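You operate a simulated robot arm through the tools that you are given. There is no shell and no other tool. Be economical: measure what you need, move in short steps, check, and stop when the job is done.

Carry out the task below with a simulated two-armed robot. There is one attempt and no reset: what you move stays moved.

## Task
Close the plates drawer.

Only the result counts: the job must be done as asked and must still hold three seconds after the hand-in. Knocking over, shifting, dropping, spilling or breaking anything else fails it.

## Robot
Two 6-joint arms with two-finger parallel grippers on one trunk, on a base that drives. Base frame: it is fixed to the floor where the robot stands at the start and does not move with it; the origin is under the middle of the robot, x ahead of it, y to its left, z up. Units: mm, degrees, N and s.
The left shoulder is at the start at [60, 187, 847], the right one opposite. With the tool pointing down near the work surface each hand reaches from about 260 to 620 mm from the robot's upright axis, wherever it stands, measured 20 degrees to its own side. Places, roughly: plates drawer [600, 0, 500]. Payload 1.57 kg a hand.
Tool frame (each hand has its own): the origin (TCP) lies between the finger pads and is the grasp point; the fingertips stand 30 mm ahead of it; z points along the fingers, y is the line along which they close. The gripper opens to 110 mm. The fingers are 24 mm wide and 12 mm thick; the gripper's body (48 by 112 mm) begins 78 mm behind the TCP.
Orientation is that of the tool frame in the base frame, as a unit quaternion [w, x, y, z]. With the fingers straight down and closing along the base's y, the tool's x points along the base's -x, its y along +y and its z along -z.

## Interface
- The arms move only by the tool arm_command. It takes "left_targets", "right_targets" or both (then of equal length, played together; a hand with none holds still); each is a list of rows, each a list of 7 numbers: the shift along the tool's x, y, z in units of 20 mm (1.0 is 20 mm), then the turn, a rotation vector about the tool's x, y, z in units of 6 degrees (1.0 is 6 degrees), then the gripper command, from -1 (fully open) to 1 (shut), values between in proportion. In form: [[dx, dy, dz, rx, ry, rz, jaw], ...]. A call has 1 to 12 rows; each row shifts and turns the commanded pose from where the row before left it, along the tool's axes as they then stand. A call with a number of a shift or a turn outside -1 to 1 is refused whole. Rows are played at 5 a second. More than 50 mm and 8.6 degrees between two rows, or a gripper value outside its range, and nothing of the call is played. A pose out of reach is approached as far as the arm can. The call stops where the force on the tool passes 40 N (or 10 N more than at its start, if that is more) or the arm is blocked; 0.2 s more then pass. The fingers move at their own pace (about 153 mm/s each) and stop on an object; they squeeze with about 20 N. The grip force told is the motor's: it shows also when the fingers shut on nothing. Time passes only in rows, and 0.2 s behind the last, so rows that do not move let the fingers close. The reply holds the time, the measured pose of the TCP, the force on the tool along the base axes, the opening and the grip force, in the units named above and with some noise.
- Cameras (640 x 400 px; columns grow to the right, rows downward): "scene" is now at [20.6, 9.4, 1399.3]; the picture's right is [0.15, -0.99, 0.00], its down [-0.79, -0.12, -0.60] and it looks along [0.60, 0.09, -0.80] (base axes); focal length 273 px, centre (320, 200). "left" rides on the left gripper at [70, -16, -141] in its tool frame; the picture's right is [0.23, 0.97, 0.00], its down [-0.85, 0.20, -0.48] and it looks along [-0.47, 0.11, 0.88] (tool axes); focal length 222 px, centre (320, 200). "right" rides on the right gripper at [70, 16, -141] in its tool frame; the picture's right is [-0.23, 0.97, 0.00], its down [-0.86, -0.20, -0.48] and it looks along [-0.47, -0.11, 0.88] (tool axes); focal length 222 px, centre (320, 200). There is no depth. A picture from a camera that has moved, and an enlarged one, comes with that camera's place and axes in the base frame and with its lens. The place of the scene camera against the robot may be out by one fixed shift of up to 18 mm in any direction.
- capture(camera): a new picture of that camera. The clock stands still meanwhile.
- slide_trunk(by): slides the trunk up (or, below 0, down) by that many mm; the arms and the scene camera ride with it, the base frame stays. It gives what a move gives, with no picture.
- steer(legs): drives the robot by 1 to 6 legs, each [ahead, left, turn to the left] in mm, mm and degrees, along the robot's own axes; the way and the turn of a leg run together, so that a leg with both is an arc; at most 1500 mm and 180 degrees a leg. The arms and the cameras ride along, it lands a little off, and it stops where it bumps. It gives what a move gives.
- aim_head(pan, tilt): turns the head with the scene camera to pan (to the left, within 86 degrees either way) and tilt (down, from -29 to 69), counted from straight ahead of the robot. It gives what a move gives.
- inspect(camera, box): a new picture of the part [left, top, right, bottom] of that camera's present view, enlarged. The clock stands still meanwhile.
- hand_in(): hands the job in; it is judged then, once.

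Work in short steps. Places have to be worked out from the pictures, the camera data and where the tool is seen: move nearer, look again, correct. Check each grasp and each placing, and mend what went wrong. You have 120 turns and 88 pictures in all, those below and enlarged ones among them. Open the grippers and draw the arms clear of the work before you hand the job in, unless the task says otherwise; then end with one line.

The tools are called after "Call:" as a command line: name --argument value ..., lists and objects as JSON in quotes. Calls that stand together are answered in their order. arm_command: Moves the arms, as the interface text tells. Its arguments: {"type":"object","properties":{"left_targets":{"type":"array","items":{"type":"array","items":{"type":"number"}}},"right_targets":{"type":"array","items":{"type":"array","items":{"type":"number"}}}},"required":[]} The other tools are called the same way: slide_trunk (by) slides the trunk up or down; steer (legs) drives the base; aim_head (pan, tilt) turns the head that bears the scene camera; capture (camera) takes a picture; inspect (camera, box) takes an enlarged picture of a part of a camera's view; hand_in () hands the job in.

At the start:

```text
time: 0.0
left_tcp_pos: [490.7, 189.1, 819.7]
left_ee_rot: [0.0, 0.0, 1.0, 0.0]
left_wrist_force: [-0.3, -0.9, -0.2]
left_finger_gap: 109.7
left_finger_force: 0.1
right_tcp_pos: [374.0, -159.9, 821.8]
right_ee_rot: [0.0, 0.0, 1.0, 0.0]
right_wrist_force: [-1.0, 0.5, -0.1]
right_finger_gap: 109.9
right_finger_force: 0.1
trunk travel left (down, up): [-475.0, 515.0]
robot x, y, heading: [1.3, -2.3, -0.2]
head pan, tilt: [8.8, 52.8]
```

scene: 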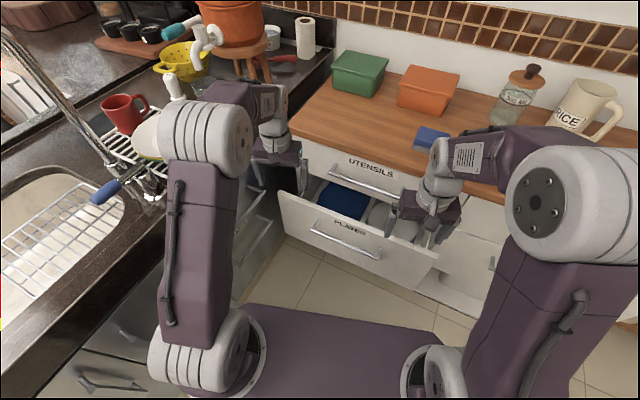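
right: 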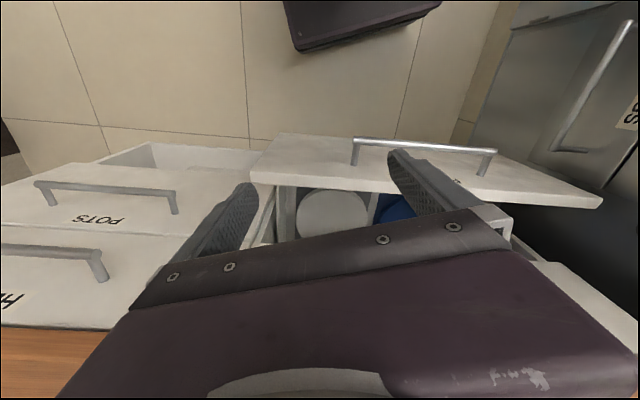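
left: 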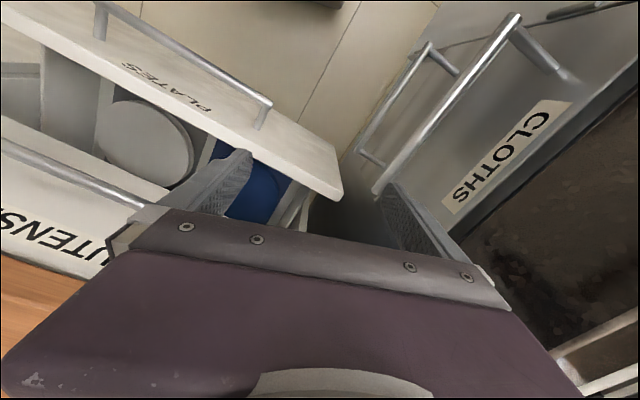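

I see the open plates drawer under the utensils drawer; I check its content and surroundings enlarged.

Call:
inspect --camera "scene" --box '[240, 120, 560, 320]'

Call:
inspect --camera "right" --box '[160, 100, 640, 400]'

```text
2.00 times, centred on (400, 220) of scene
camera zoom: at [20.6, 9.4, 1399.3], right [0.15, -0.99, 0.0], down [-0.79, -0.12, -0.6], along [0.6, 0.09, -0.8], focal length 546 px, centre (160, 160)
```

zoom: 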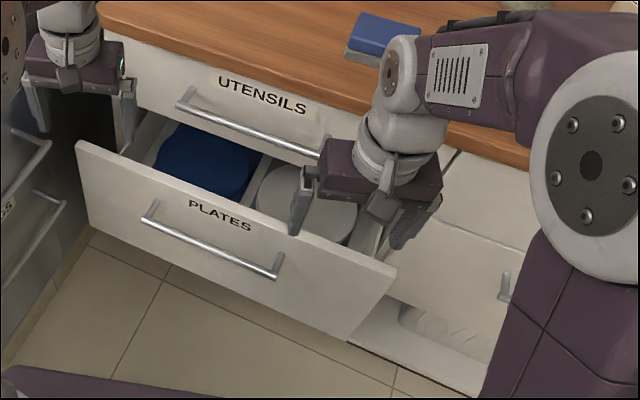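

```text
1.33 times, centred on (400, 250) of right
camera zoom: at [305.3, -142.4, 964.3], right [0.23, 0.97, 0.0], down [0.86, -0.2, 0.48], along [0.47, -0.11, -0.88], focal length 296 px, centre (213, 133)
```

zoom: 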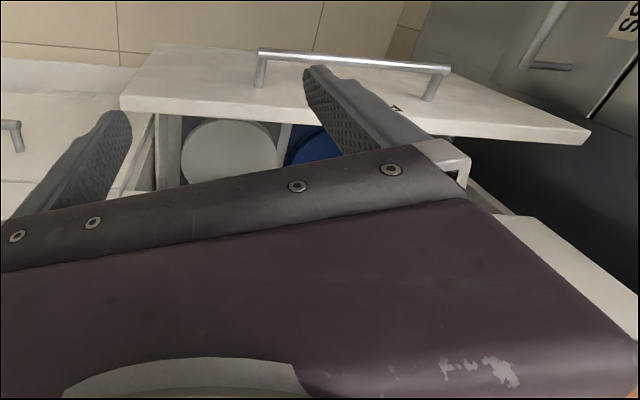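

The panel runs along about (0.32, 0.95), and the handle is at about x 400–470, z ≈ 640, so the drawer slides in along (0.95, -0.32). I back the base away to get room to swing the right hand horizontal.

Call:
steer --legs '[[-250, 0, 0]]'

Call:
aim_head --pan -5 --tilt 45

Call:
capture --camera "scene"

```text
time: 1.8
left_tcp_pos: [233.4, 190.1, 820.5]
left_ee_rot: [0.0, 0.0, 1.0, 0.0]
left_wrist_force: [0.1, -0.5, 0.2]
left_finger_gap: 110.3
left_finger_force: 0.0
right_tcp_pos: [118.9, -159.1, 823.6]
right_ee_rot: [-0.001, -0.001, 1.0, 0.001]
right_wrist_force: [-0.5, -0.3, 0.2]
right_finger_gap: 109.9
right_finger_force: 0.0
trunk travel left (down, up): [-475.0, 515.0]
robot x, y, heading: [-253.3, 4.3, 0.2]
head pan, tilt: [8.8, 52.8]
```

```text
time: 2.6
left_tcp_pos: [235.0, 188.9, 819.5]
left_ee_rot: [0.0, 0.0, 1.0, 0.0]
left_wrist_force: [-0.4, 0.0, -0.1]
left_finger_gap: 110.0
left_finger_force: 0.1
right_tcp_pos: [118.2, -158.8, 822.6]
right_ee_rot: [0.0, -0.001, 1.0, 0.0]
right_wrist_force: [0.7, 0.2, -0.5]
right_finger_gap: 110.1
right_finger_force: 0.1
trunk travel left (down, up): [-475.0, 515.0]
robot x, y, heading: [-258.4, 0.5, 0.2]
head pan, tilt: [-5.0, 45.0]
```

```text
82 pictures are left
camera scene: at [-226.9, -8.9, 1409.9], right [-0.09, -1.0, 0.0], down [-0.7, 0.06, -0.71], along [0.7, -0.06, -0.71], focal length 273 px, centre (320, 200)
```

scene: 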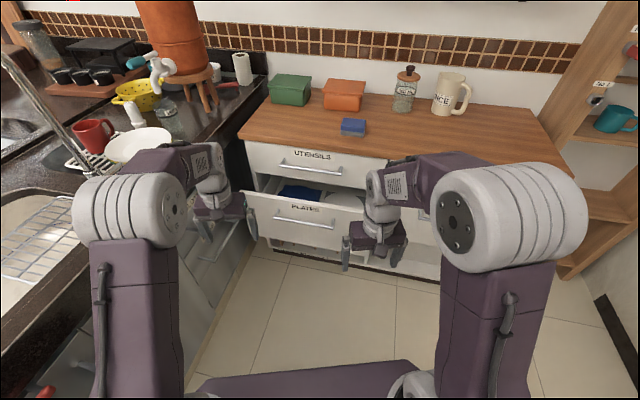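

I take an enlarged view of the drawer for triangulating against the first one.

Call:
inspect --camera "scene" --box '[220, 130, 476, 290]'

```text
2.50 times, centred on (348, 210) of scene
camera zoom: at [-226.9, -8.9, 1409.9], right [-0.09, -1.0, 0.0], down [-0.7, 0.06, -0.71], along [0.7, -0.06, -0.71], focal length 683 px, centre (250, 175)
```

zoom: 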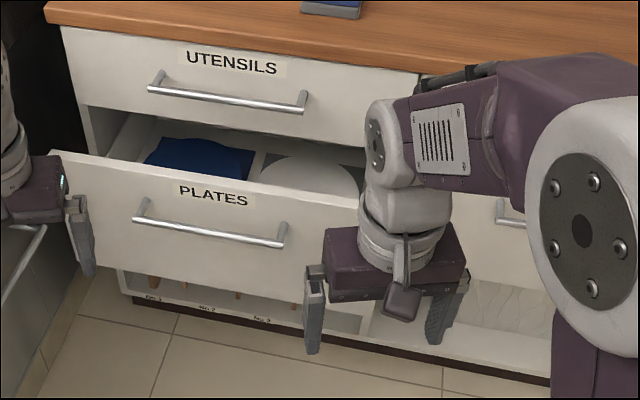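

I swing the right hand up to horizontal while moving it forward, with the jaw shut, staying high above and short of the drawer.

Call:
arm_command --right_targets '[[-0.8, 0, 0, 0, -1, 0, 1], [-0.796, 0, 0.084, 0, -1, 0, 1], [-0.783, 0, 0.166, 0, -1, 0, 1], [-0.761, 0, 0.247, 0, -1, 0, 1], [-0.731, 0, 0.325, 0, -1, 0, 1], [-0.693, 0, 0.4, 0, -1, 0, 1], [-0.647, 0, 0.47, 0, -1, 0, 1], [-0.595, 0, 0.535, 0, -1, 0, 1], [-0.535, 0, 0.595, 0, -1, 0, 1], [-0.47, 0, 0.647, 0, -1, 0, 1], [-0.4, 0, 0.693, 0, -1, 0, 1], [-0.325, 0, 0.731, 0, -1, 0, 1]]'

```text
time: 5.2
left_tcp_pos: [235.8, 189.8, 818.2]
left_ee_rot: [0.0, -0.001, 1.0, 0.0]
left_wrist_force: [-0.9, -0.7, -0.3]
left_finger_gap: 110.0
left_finger_force: 0.0
right_tcp_pos: [267.6, -161.2, 807.2]
right_ee_rot: [0.494, 0.004, 0.869, -0.038]
right_wrist_force: [0.8, 0.8, 0.3]
right_finger_gap: 0.0
right_finger_force: 19.6
right hand out of reach, approached as far as the arm can: row 6, 7, 8, 9, 11, 12
trunk travel left (down, up): [-475.0, 515.0]
robot x, y, heading: [-256.8, -2.8, 0.1]
head pan, tilt: [-5.0, 45.0]
```

The hand lagged behind near its body; I finish the rotation and go on forward, then see.

Call:
arm_command --right_targets '[[-0.247, 0, 0.761, 0, -1, 0, 1], [-0.166, 0, 0.783, 0, -1, 0, 1], [-0.084, 0, 0.796, 0, -1, 0, 1], [0.5, 0, 0.8, 0, 0, 0, 1], [0.5, 0, 0.8, 0, 0, 0, 1], [0.5, 0, 0.5, 0, 0, 0, 1]]'

```text
time: 6.6
left_tcp_pos: [235.4, 188.7, 818.5]
left_ee_rot: [0.0, -0.001, 1.0, 0.0]
left_wrist_force: [0.0, 0.9, -1.2]
left_finger_gap: 109.7
left_finger_force: 0.1
right_tcp_pos: [379.6, -133.7, 787.7]
right_ee_rot: [0.622, -0.003, 0.782, -0.04]
right_wrist_force: [-0.5, -0.1, -0.1]
right_finger_gap: 0.0
right_finger_force: 19.6
right hand out of reach, approached as far as the arm can: row 1, 2, 3, 4, 6
trunk travel left (down, up): [-475.0, 515.0]
robot x, y, heading: [-255.2, -0.1, 0.2]
head pan, tilt: [-5.0, 45.0]
```

The pitch is about 77° now; I hold a few rows while starting the yaw, lowering, to see if the arm catches up.

Call:
arm_command --right_targets '[[0.8, 0, 0, 1, 0, 0, 1], [0.8, 0, 0, 1, 0, 0, 1], [0.8, 0, 0, 1, 0, 0, 1], [0.8, 0, 0, 0, 0, 0, 1]]'

Call:
capture --camera "scene"

Call:
capture --camera "right"

```text
time: 7.6
left_tcp_pos: [235.0, 188.0, 818.7]
left_ee_rot: [0.0, 0.0, 1.0, 0.0]
left_wrist_force: [-0.2, -0.4, -0.5]
left_finger_gap: 110.0
left_finger_force: 0.2
right_tcp_pos: [364.8, -138.0, 725.8]
right_ee_rot: [0.616, 0.093, 0.766, -0.157]
right_wrist_force: [0.8, 0.5, 0.4]
right_finger_gap: 0.1
right_finger_force: 19.6
trunk travel left (down, up): [-475.0, 515.0]
robot x, y, heading: [-256.1, 4.6, -0.1]
head pan, tilt: [-5.0, 45.0]
```

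```text
80 pictures are left
camera scene: at [-227.0, -9.4, 1410.0], right [-0.09, -1.0, 0.0], down [-0.7, 0.06, -0.71], along [0.7, -0.06, -0.71], focal length 273 px, centre (320, 200)
```

scene: 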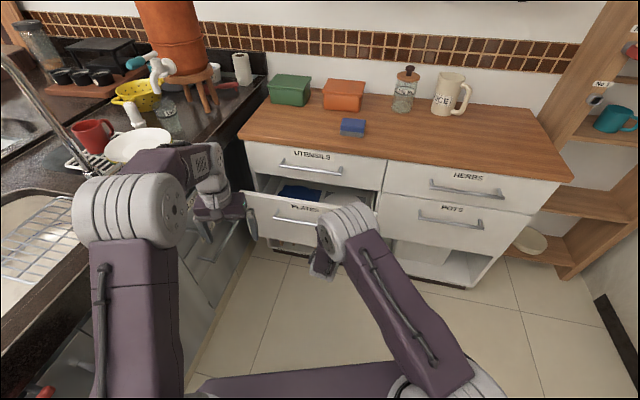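

```text
79 pictures are left
camera right: at [227.0, -75.1, 683.1], right [0.38, 0.92, 0.1], down [-0.31, 0.03, 0.95], along [0.87, -0.39, 0.3], focal length 222 px, centre (320, 200)
```

right: 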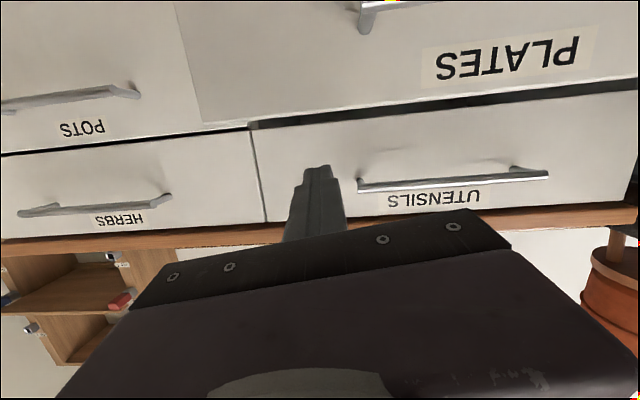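

The panel's top edge is at z ≈ 662, the handle at z ≈ 585, and the panel is some 60 mm ahead of the fingertips, with the hand to the right of the handle's end. I level the hand and lower it to z ≈ 630.

Call:
arm_command --right_targets '[[0, 0, 0, 0, -0.95, 0, 1], [0, 0, 0, 0, -0.9, 0, 1], [0.95, 0, 0, 0, 0, 0, 1], [0.95, 0, 0, 0, 0, 0, 1], [0.95, 0, 0, 0, 0, 0, 1], [0.95, 0, 0, 0, 0, 0, 1], [0.95, 0, 0, 0, 0, 0, 1]]'

Call:
capture --camera "right"

Call:
inspect --camera "scene" --box '[220, 130, 476, 290]'

```text
time: 9.2
left_tcp_pos: [234.6, 189.2, 819.0]
left_ee_rot: [0.0, 0.0, 1.0, 0.0]
left_wrist_force: [-0.2, 0.3, 0.0]
left_finger_gap: 110.0
left_finger_force: 0.0
right_tcp_pos: [361.2, -148.6, 631.8]
right_ee_rot: [0.688, 0.078, 0.703, -0.165]
right_wrist_force: [0.3, -0.6, -0.3]
right_finger_gap: 0.1
right_finger_force: 19.7
trunk travel left (down, up): [-475.0, 515.0]
robot x, y, heading: [-256.5, 1.4, -0.1]
head pan, tilt: [-5.0, 45.0]
```

```text
78 pictures are left
camera right: at [232.6, -93.1, 561.2], right [0.34, 0.94, 0.1], down [-0.48, 0.08, 0.87], along [0.81, -0.34, 0.48], focal length 222 px, centre (320, 200)
```

right: 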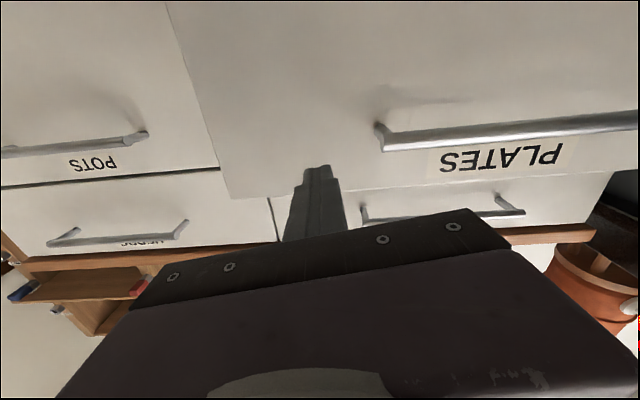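

```text
2.50 times, centred on (348, 210) of scene
camera zoom: at [-226.9, -9.2, 1410.0], right [-0.09, -1.0, 0.0], down [-0.7, 0.06, -0.71], along [0.7, -0.06, -0.71], focal length 683 px, centre (250, 175)
```

zoom: 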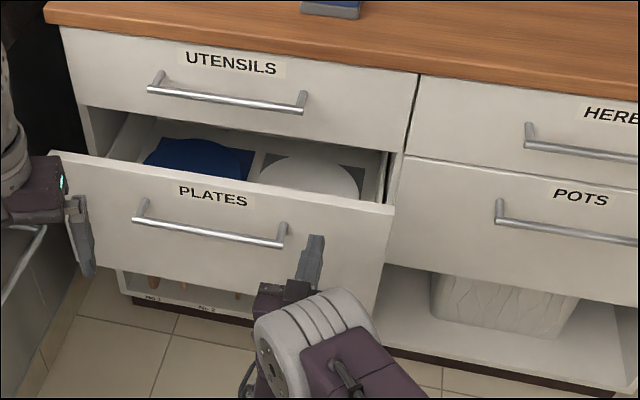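

The hand is level, points along the drawer's slide, and the fingertips face the panel right of the handle. I push forward gently.

Call:
arm_command --right_targets '[[0, 0, 0.6, 0, 0, 0, 1], [0, 0, 0.6, 0, 0, 0, 1], [0, 0, 0.6, 0, 0, 0, 1], [0, 0, 0.6, 0, 0, 0, 1], [0, 0, 0.6, 0, 0, 0, 1], [0, 0, 0.6, 0, 0, 0, 1], [0, 0, 0.6, 0, 0, 0, 1], [0, 0, 0.6, 0, 0, 0, 1]]'

Call:
inspect --camera "scene" --box '[220, 130, 476, 290]'

```text
time: 11.0
left_tcp_pos: [234.7, 188.2, 819.1]
left_ee_rot: [0.0, -0.001, 1.0, 0.0]
left_wrist_force: [0.1, 0.1, -0.3]
left_finger_gap: 110.3
left_finger_force: 0.1
right_tcp_pos: [451.6, -182.5, 634.3]
right_ee_rot: [0.688, 0.078, 0.703, -0.165]
right_wrist_force: [-0.1, 0.9, 0.0]
right_finger_gap: 0.0
right_finger_force: 20.1
trunk travel left (down, up): [-475.0, 515.0]
robot x, y, heading: [-256.0, 1.1, 0.1]
head pan, tilt: [-5.0, 45.0]
```

```text
2.50 times, centred on (348, 210) of scene
camera zoom: at [-226.9, -9.2, 1410.0], right [-0.09, -1.0, 0.0], down [-0.7, 0.06, -0.71], along [0.7, -0.06, -0.71], focal length 683 px, centre (250, 175)
```

zoom: 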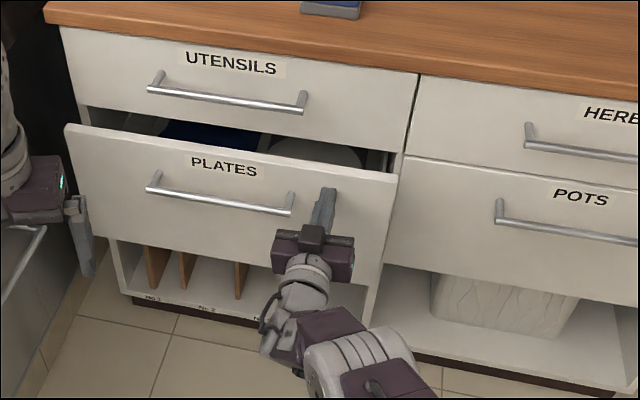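

The drawer slides in with nearly no force, now roughly half closed. The finger stays well placed, so I go on.

Call:
arm_command --right_targets '[[0, 0, 0.5, 0, 0, 0, 1], [0, 0, 0.5, 0, 0, 0, 1], [0, 0, 0.5, 0, 0, 0, 1], [0, 0, 0.5, 0, 0, 0, 1], [0, 0, 0.5, 0, 0, 0, 1]]'

Call:
inspect --camera "scene" --box '[220, 130, 476, 290]'

```text
time: 12.2
left_tcp_pos: [234.8, 189.4, 819.4]
left_ee_rot: [0.001, -0.001, 1.0, 0.001]
left_wrist_force: [0.2, -0.6, -0.2]
left_finger_gap: 109.8
left_finger_force: 0.0
right_tcp_pos: [479.5, -188.4, 652.4]
right_ee_rot: [0.688, 0.078, 0.702, -0.165]
right_wrist_force: [0.2, -0.5, 0.7]
right_finger_gap: 0.0
right_finger_force: 19.8
right hand out of reach, approached as far as the arm can: row 3, 4, 5
trunk travel left (down, up): [-475.0, 515.0]
robot x, y, heading: [-254.2, 1.4, 0.1]
head pan, tilt: [-5.0, 45.0]
```

```text
2.50 times, centred on (348, 210) of scene
camera zoom: at [-227.1, -9.0, 1410.0], right [-0.09, -1.0, 0.0], down [-0.7, 0.06, -0.71], along [0.7, -0.06, -0.71], focal length 683 px, centre (250, 175)
```

zoom: 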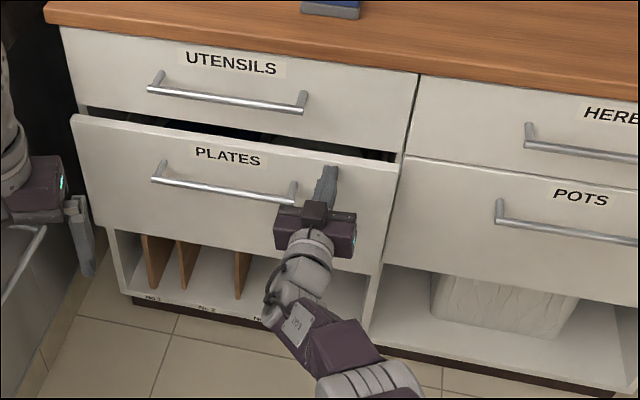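

The arm is at its reach limit and drifted up to z 652. I draw it back and down, then drive the base ahead 110 mm, staying clear of the panel.

Call:
arm_command --right_targets '[[0, 0, -1, 0, 0, 0, 1], [0, 0, -1, 0, 0, 0, 1], [0.5, 0, -1, 0, 0, 0, 1], [0.5, 0, -1, 0, 0, 0, 1], [0.3, 0, -1, 0, 0, 0, 1], [0, 0, -1, 0, 0, 0, 1]]'

Call:
steer --legs '[[110, 0, 0]]'

Call:
inspect --camera "scene" --box '[220, 130, 476, 290]'

```text
time: 13.6
left_tcp_pos: [234.8, 189.0, 819.4]
left_ee_rot: [0.0, -0.001, 1.0, 0.0]
left_wrist_force: [-0.2, 0.0, 0.7]
left_finger_gap: 110.1
left_finger_force: 0.1
right_tcp_pos: [365.1, -149.0, 626.4]
right_ee_rot: [0.687, 0.078, 0.703, -0.166]
right_wrist_force: [0.2, -0.1, -0.6]
right_finger_gap: 0.0
right_finger_force: 20.3
trunk travel left (down, up): [-475.0, 515.0]
robot x, y, heading: [-254.6, 1.9, 0.2]
head pan, tilt: [-5.0, 45.0]
```

```text
time: 14.8
left_tcp_pos: [343.6, 189.4, 818.8]
left_ee_rot: [-0.001, -0.001, 1.0, 0.0]
left_wrist_force: [0.4, -0.5, -0.7]
left_finger_gap: 109.9
left_finger_force: 0.0
right_tcp_pos: [474.6, -149.0, 624.9]
right_ee_rot: [0.687, 0.078, 0.703, -0.166]
right_wrist_force: [0.3, 0.2, -0.2]
right_finger_gap: 0.1
right_finger_force: 20.1
trunk travel left (down, up): [-475.0, 515.0]
robot x, y, heading: [-148.0, 0.8, -0.1]
head pan, tilt: [-5.0, 45.0]
```

```text
2.50 times, centred on (348, 210) of scene
camera zoom: at [-117.1, -8.8, 1409.9], right [-0.09, -1.0, 0.0], down [-0.71, 0.06, -0.71], along [0.7, -0.06, -0.71], focal length 683 px, centre (250, 175)
```

zoom: 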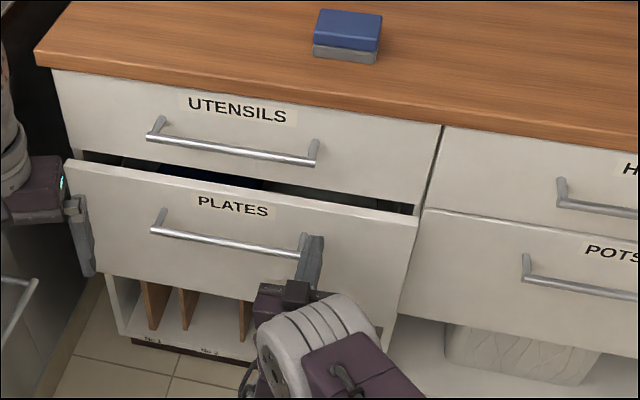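

The tip has come close to the handle's right end; I draw back a little, shift 35 mm right, then push on.

Call:
arm_command --right_targets '[[0, 0, -1, 0, 0, 0, 1], [0, 0, -0.5, 0, 0, 0, 1], [0, -0.9, 0, 0, 0, 0, 1], [0, -0.9, 0, 0, 0, 0, 1], [0, 0, 0.6, 0, 0, 0, 1], [0, 0, 0.6, 0, 0, 0, 1], [0, 0, 0.6, 0, 0, 0, 1], [0, 0, 0.6, 0, 0, 0, 1], [0, 0, 0.6, 0, 0, 0, 1], [0, 0, 0.6, 0, 0, 0, 1]]'

Call:
inspect --camera "scene" --box '[220, 130, 476, 290]'

```text
time: 17.0
left_tcp_pos: [343.2, 188.9, 819.3]
left_ee_rot: [0.0, -0.001, 1.0, 0.0]
left_wrist_force: [-0.3, 0.0, -1.1]
left_finger_gap: 110.1
left_finger_force: 0.1
right_tcp_pos: [508.1, -195.6, 628.1]
right_ee_rot: [0.688, 0.077, 0.703, -0.164]
right_wrist_force: [0.1, 0.8, 0.9]
right_finger_gap: 0.3
right_finger_force: 20.0
right hand out of reach, approached as far as the arm can: row 4
trunk travel left (down, up): [-475.0, 515.0]
robot x, y, heading: [-148.6, 2.5, -0.0]
head pan, tilt: [-5.0, 45.0]
```

```text
2.50 times, centred on (348, 210) of scene
camera zoom: at [-118.6, -8.9, 1410.0], right [-0.09, -1.0, 0.0], down [-0.7, 0.06, -0.71], along [0.7, -0.06, -0.71], focal length 683 px, centre (250, 175)
```

zoom: 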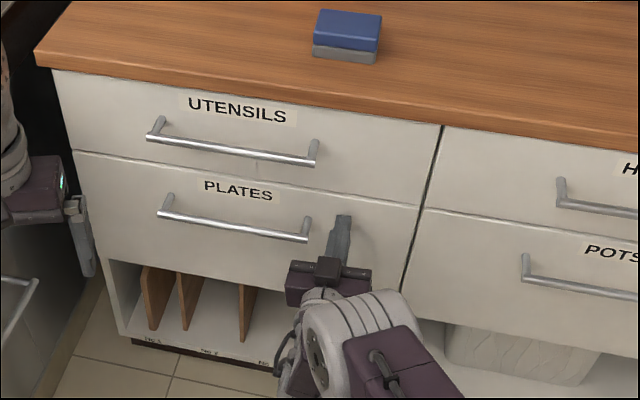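

Nearly flush now. I push gently until resistance shows.

Call:
arm_command --right_targets '[[0, 0, 0.3, 0, 0, 0, 1], [0, 0, 0.3, 0, 0, 0, 1], [0, 0, 0.3, 0, 0, 0, 1]]'

Call:
inspect --camera "scene" --box '[220, 130, 476, 290]'

```text
time: 17.6
left_tcp_pos: [339.3, 190.3, 821.3]
left_ee_rot: [0.002, -0.001, 1.0, -0.001]
left_wrist_force: [-0.1, 0.1, -0.4]
left_finger_gap: 110.0
left_finger_force: 0.0
right_tcp_pos: [514.1, -197.2, 629.0]
right_ee_rot: [0.687, 0.076, 0.703, -0.166]
right_wrist_force: [-19.2, 5.2, 8.6]
right_finger_gap: 0.0
right_finger_force: 19.6
trunk travel left (down, up): [-475.0, 515.0]
robot x, y, heading: [-148.2, 1.6, 0.2]
head pan, tilt: [-5.0, 45.0]
stopped in row 3 (right hand): the force on the tool passed its limit (the readings are from after the stop); the commanded pose is now the measured one
```

```text
2.50 times, centred on (348, 210) of scene
camera zoom: at [-124.9, -7.4, 1410.3], right [-0.09, -1.0, 0.0], down [-0.7, 0.06, -0.71], along [0.71, -0.06, -0.7], focal length 683 px, centre (250, 175)
```

zoom: 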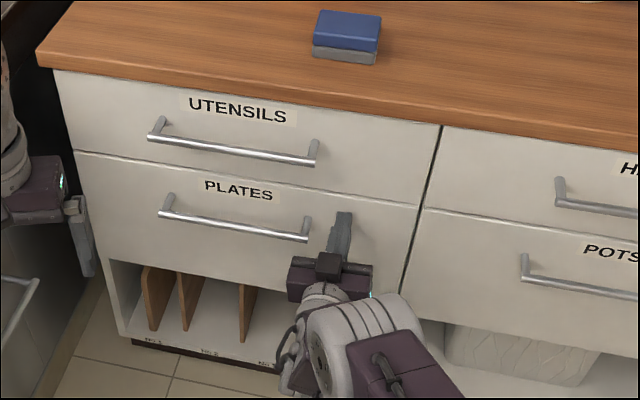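

The force passed 40 N against the end stop and the panel looks flush. I draw the hand back, open it, and check that the drawer stays shut.

Call:
arm_command --right_targets '[[0, 0, -0.5, 0, 0, 0, 1], [0, 0, -1, 0, 0, 0, 1], [0, 0, -1, 0, 0, 0, 1], [0, 0, -1, 0, 0, 0, 1], [0, 0, -1, 0, 0, 0, 1], [0, 0, -1, 0, 0, 0, 0], [0, 0, -1, 0, 0, 0, -1], [0, 0, 0, 0, 0, 0, -1]]'

Call:
steer --legs '[[-120, 0, 0]]'

Call:
inspect --camera "scene" --box '[220, 130, 476, 290]'

Call:
capture --camera "scene"

Call:
capture --camera "right"

```text
time: 19.4
left_tcp_pos: [342.6, 188.6, 817.8]
left_ee_rot: [0.0, -0.001, 1.0, 0.001]
left_wrist_force: [0.3, 0.4, 0.1]
left_finger_gap: 109.8
left_finger_force: 0.0
right_tcp_pos: [423.6, -142.5, 617.6]
right_ee_rot: [0.685, 0.075, 0.705, -0.168]
right_wrist_force: [0.7, 0.0, 0.1]
right_finger_gap: 109.9
right_finger_force: 0.0
right hand out of reach, approached as far as the arm can: row 5, 6, 7
trunk travel left (down, up): [-475.0, 515.0]
robot x, y, heading: [-147.7, -0.5, 0.1]
head pan, tilt: [-5.0, 45.0]
```

```text
time: 20.7
left_tcp_pos: [222.4, 190.3, 819.4]
left_ee_rot: [0.0, 0.0, 1.0, 0.0]
left_wrist_force: [-0.4, 0.9, -0.4]
left_finger_gap: 110.1
left_finger_force: 0.0
right_tcp_pos: [305.2, -142.4, 618.1]
right_ee_rot: [0.685, 0.075, 0.705, -0.168]
right_wrist_force: [-1.3, -0.8, -0.5]
right_finger_gap: 110.2
right_finger_force: 0.0
trunk travel left (down, up): [-475.0, 515.0]
robot x, y, heading: [-264.8, -1.4, 0.0]
head pan, tilt: [-5.0, 45.0]
```

```text
2.50 times, centred on (348, 210) of scene
camera zoom: at [-240.1, -8.9, 1410.0], right [-0.08, -1.0, 0.0], down [-0.7, 0.06, -0.71], along [0.71, -0.06, -0.71], focal length 683 px, centre (250, 175)
```

zoom: 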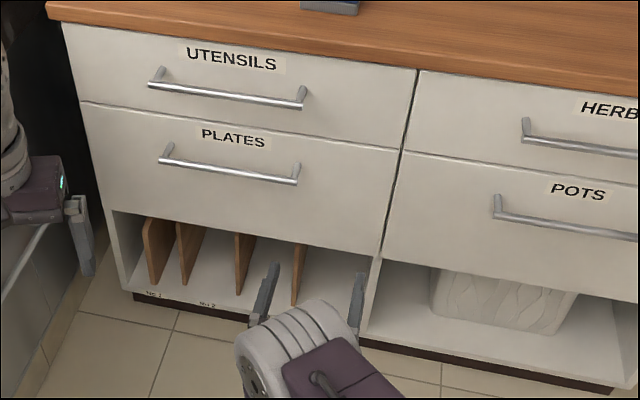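

```text
70 pictures are left
camera scene: at [-240.1, -8.9, 1410.0], right [-0.08, -1.0, 0.0], down [-0.7, 0.06, -0.71], along [0.71, -0.06, -0.71], focal length 273 px, centre (320, 200)
```

scene: 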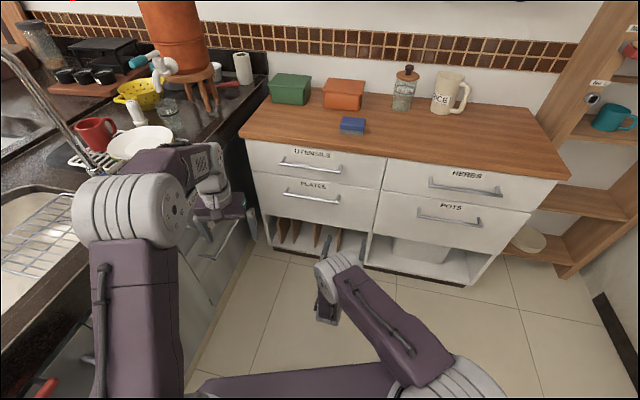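

```text
69 pictures are left
camera right: at [174.5, -87.3, 547.9], right [0.34, 0.94, 0.09], down [-0.47, 0.08, 0.88], along [0.81, -0.34, 0.47], focal length 222 px, centre (320, 200)
```

right: 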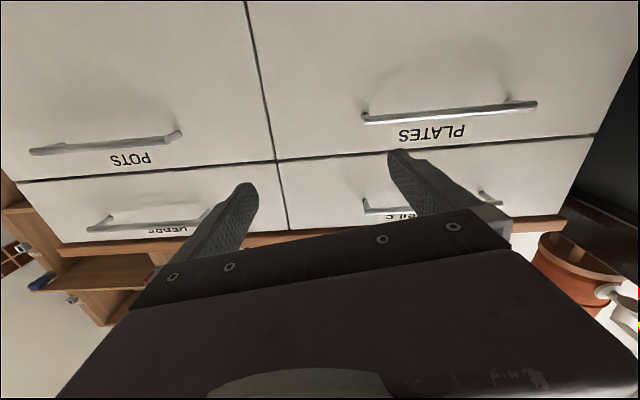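

The drawer is shut flush with its neighbours, nothing else has moved, and the hand is open and clear. I hand in.

Call:
hand_in

```text
The job is handed in.
```

The plates drawer is closed: its front sits flush with the drawers beside it, nothing else appears moved, both grippers are open and the arms are clear.
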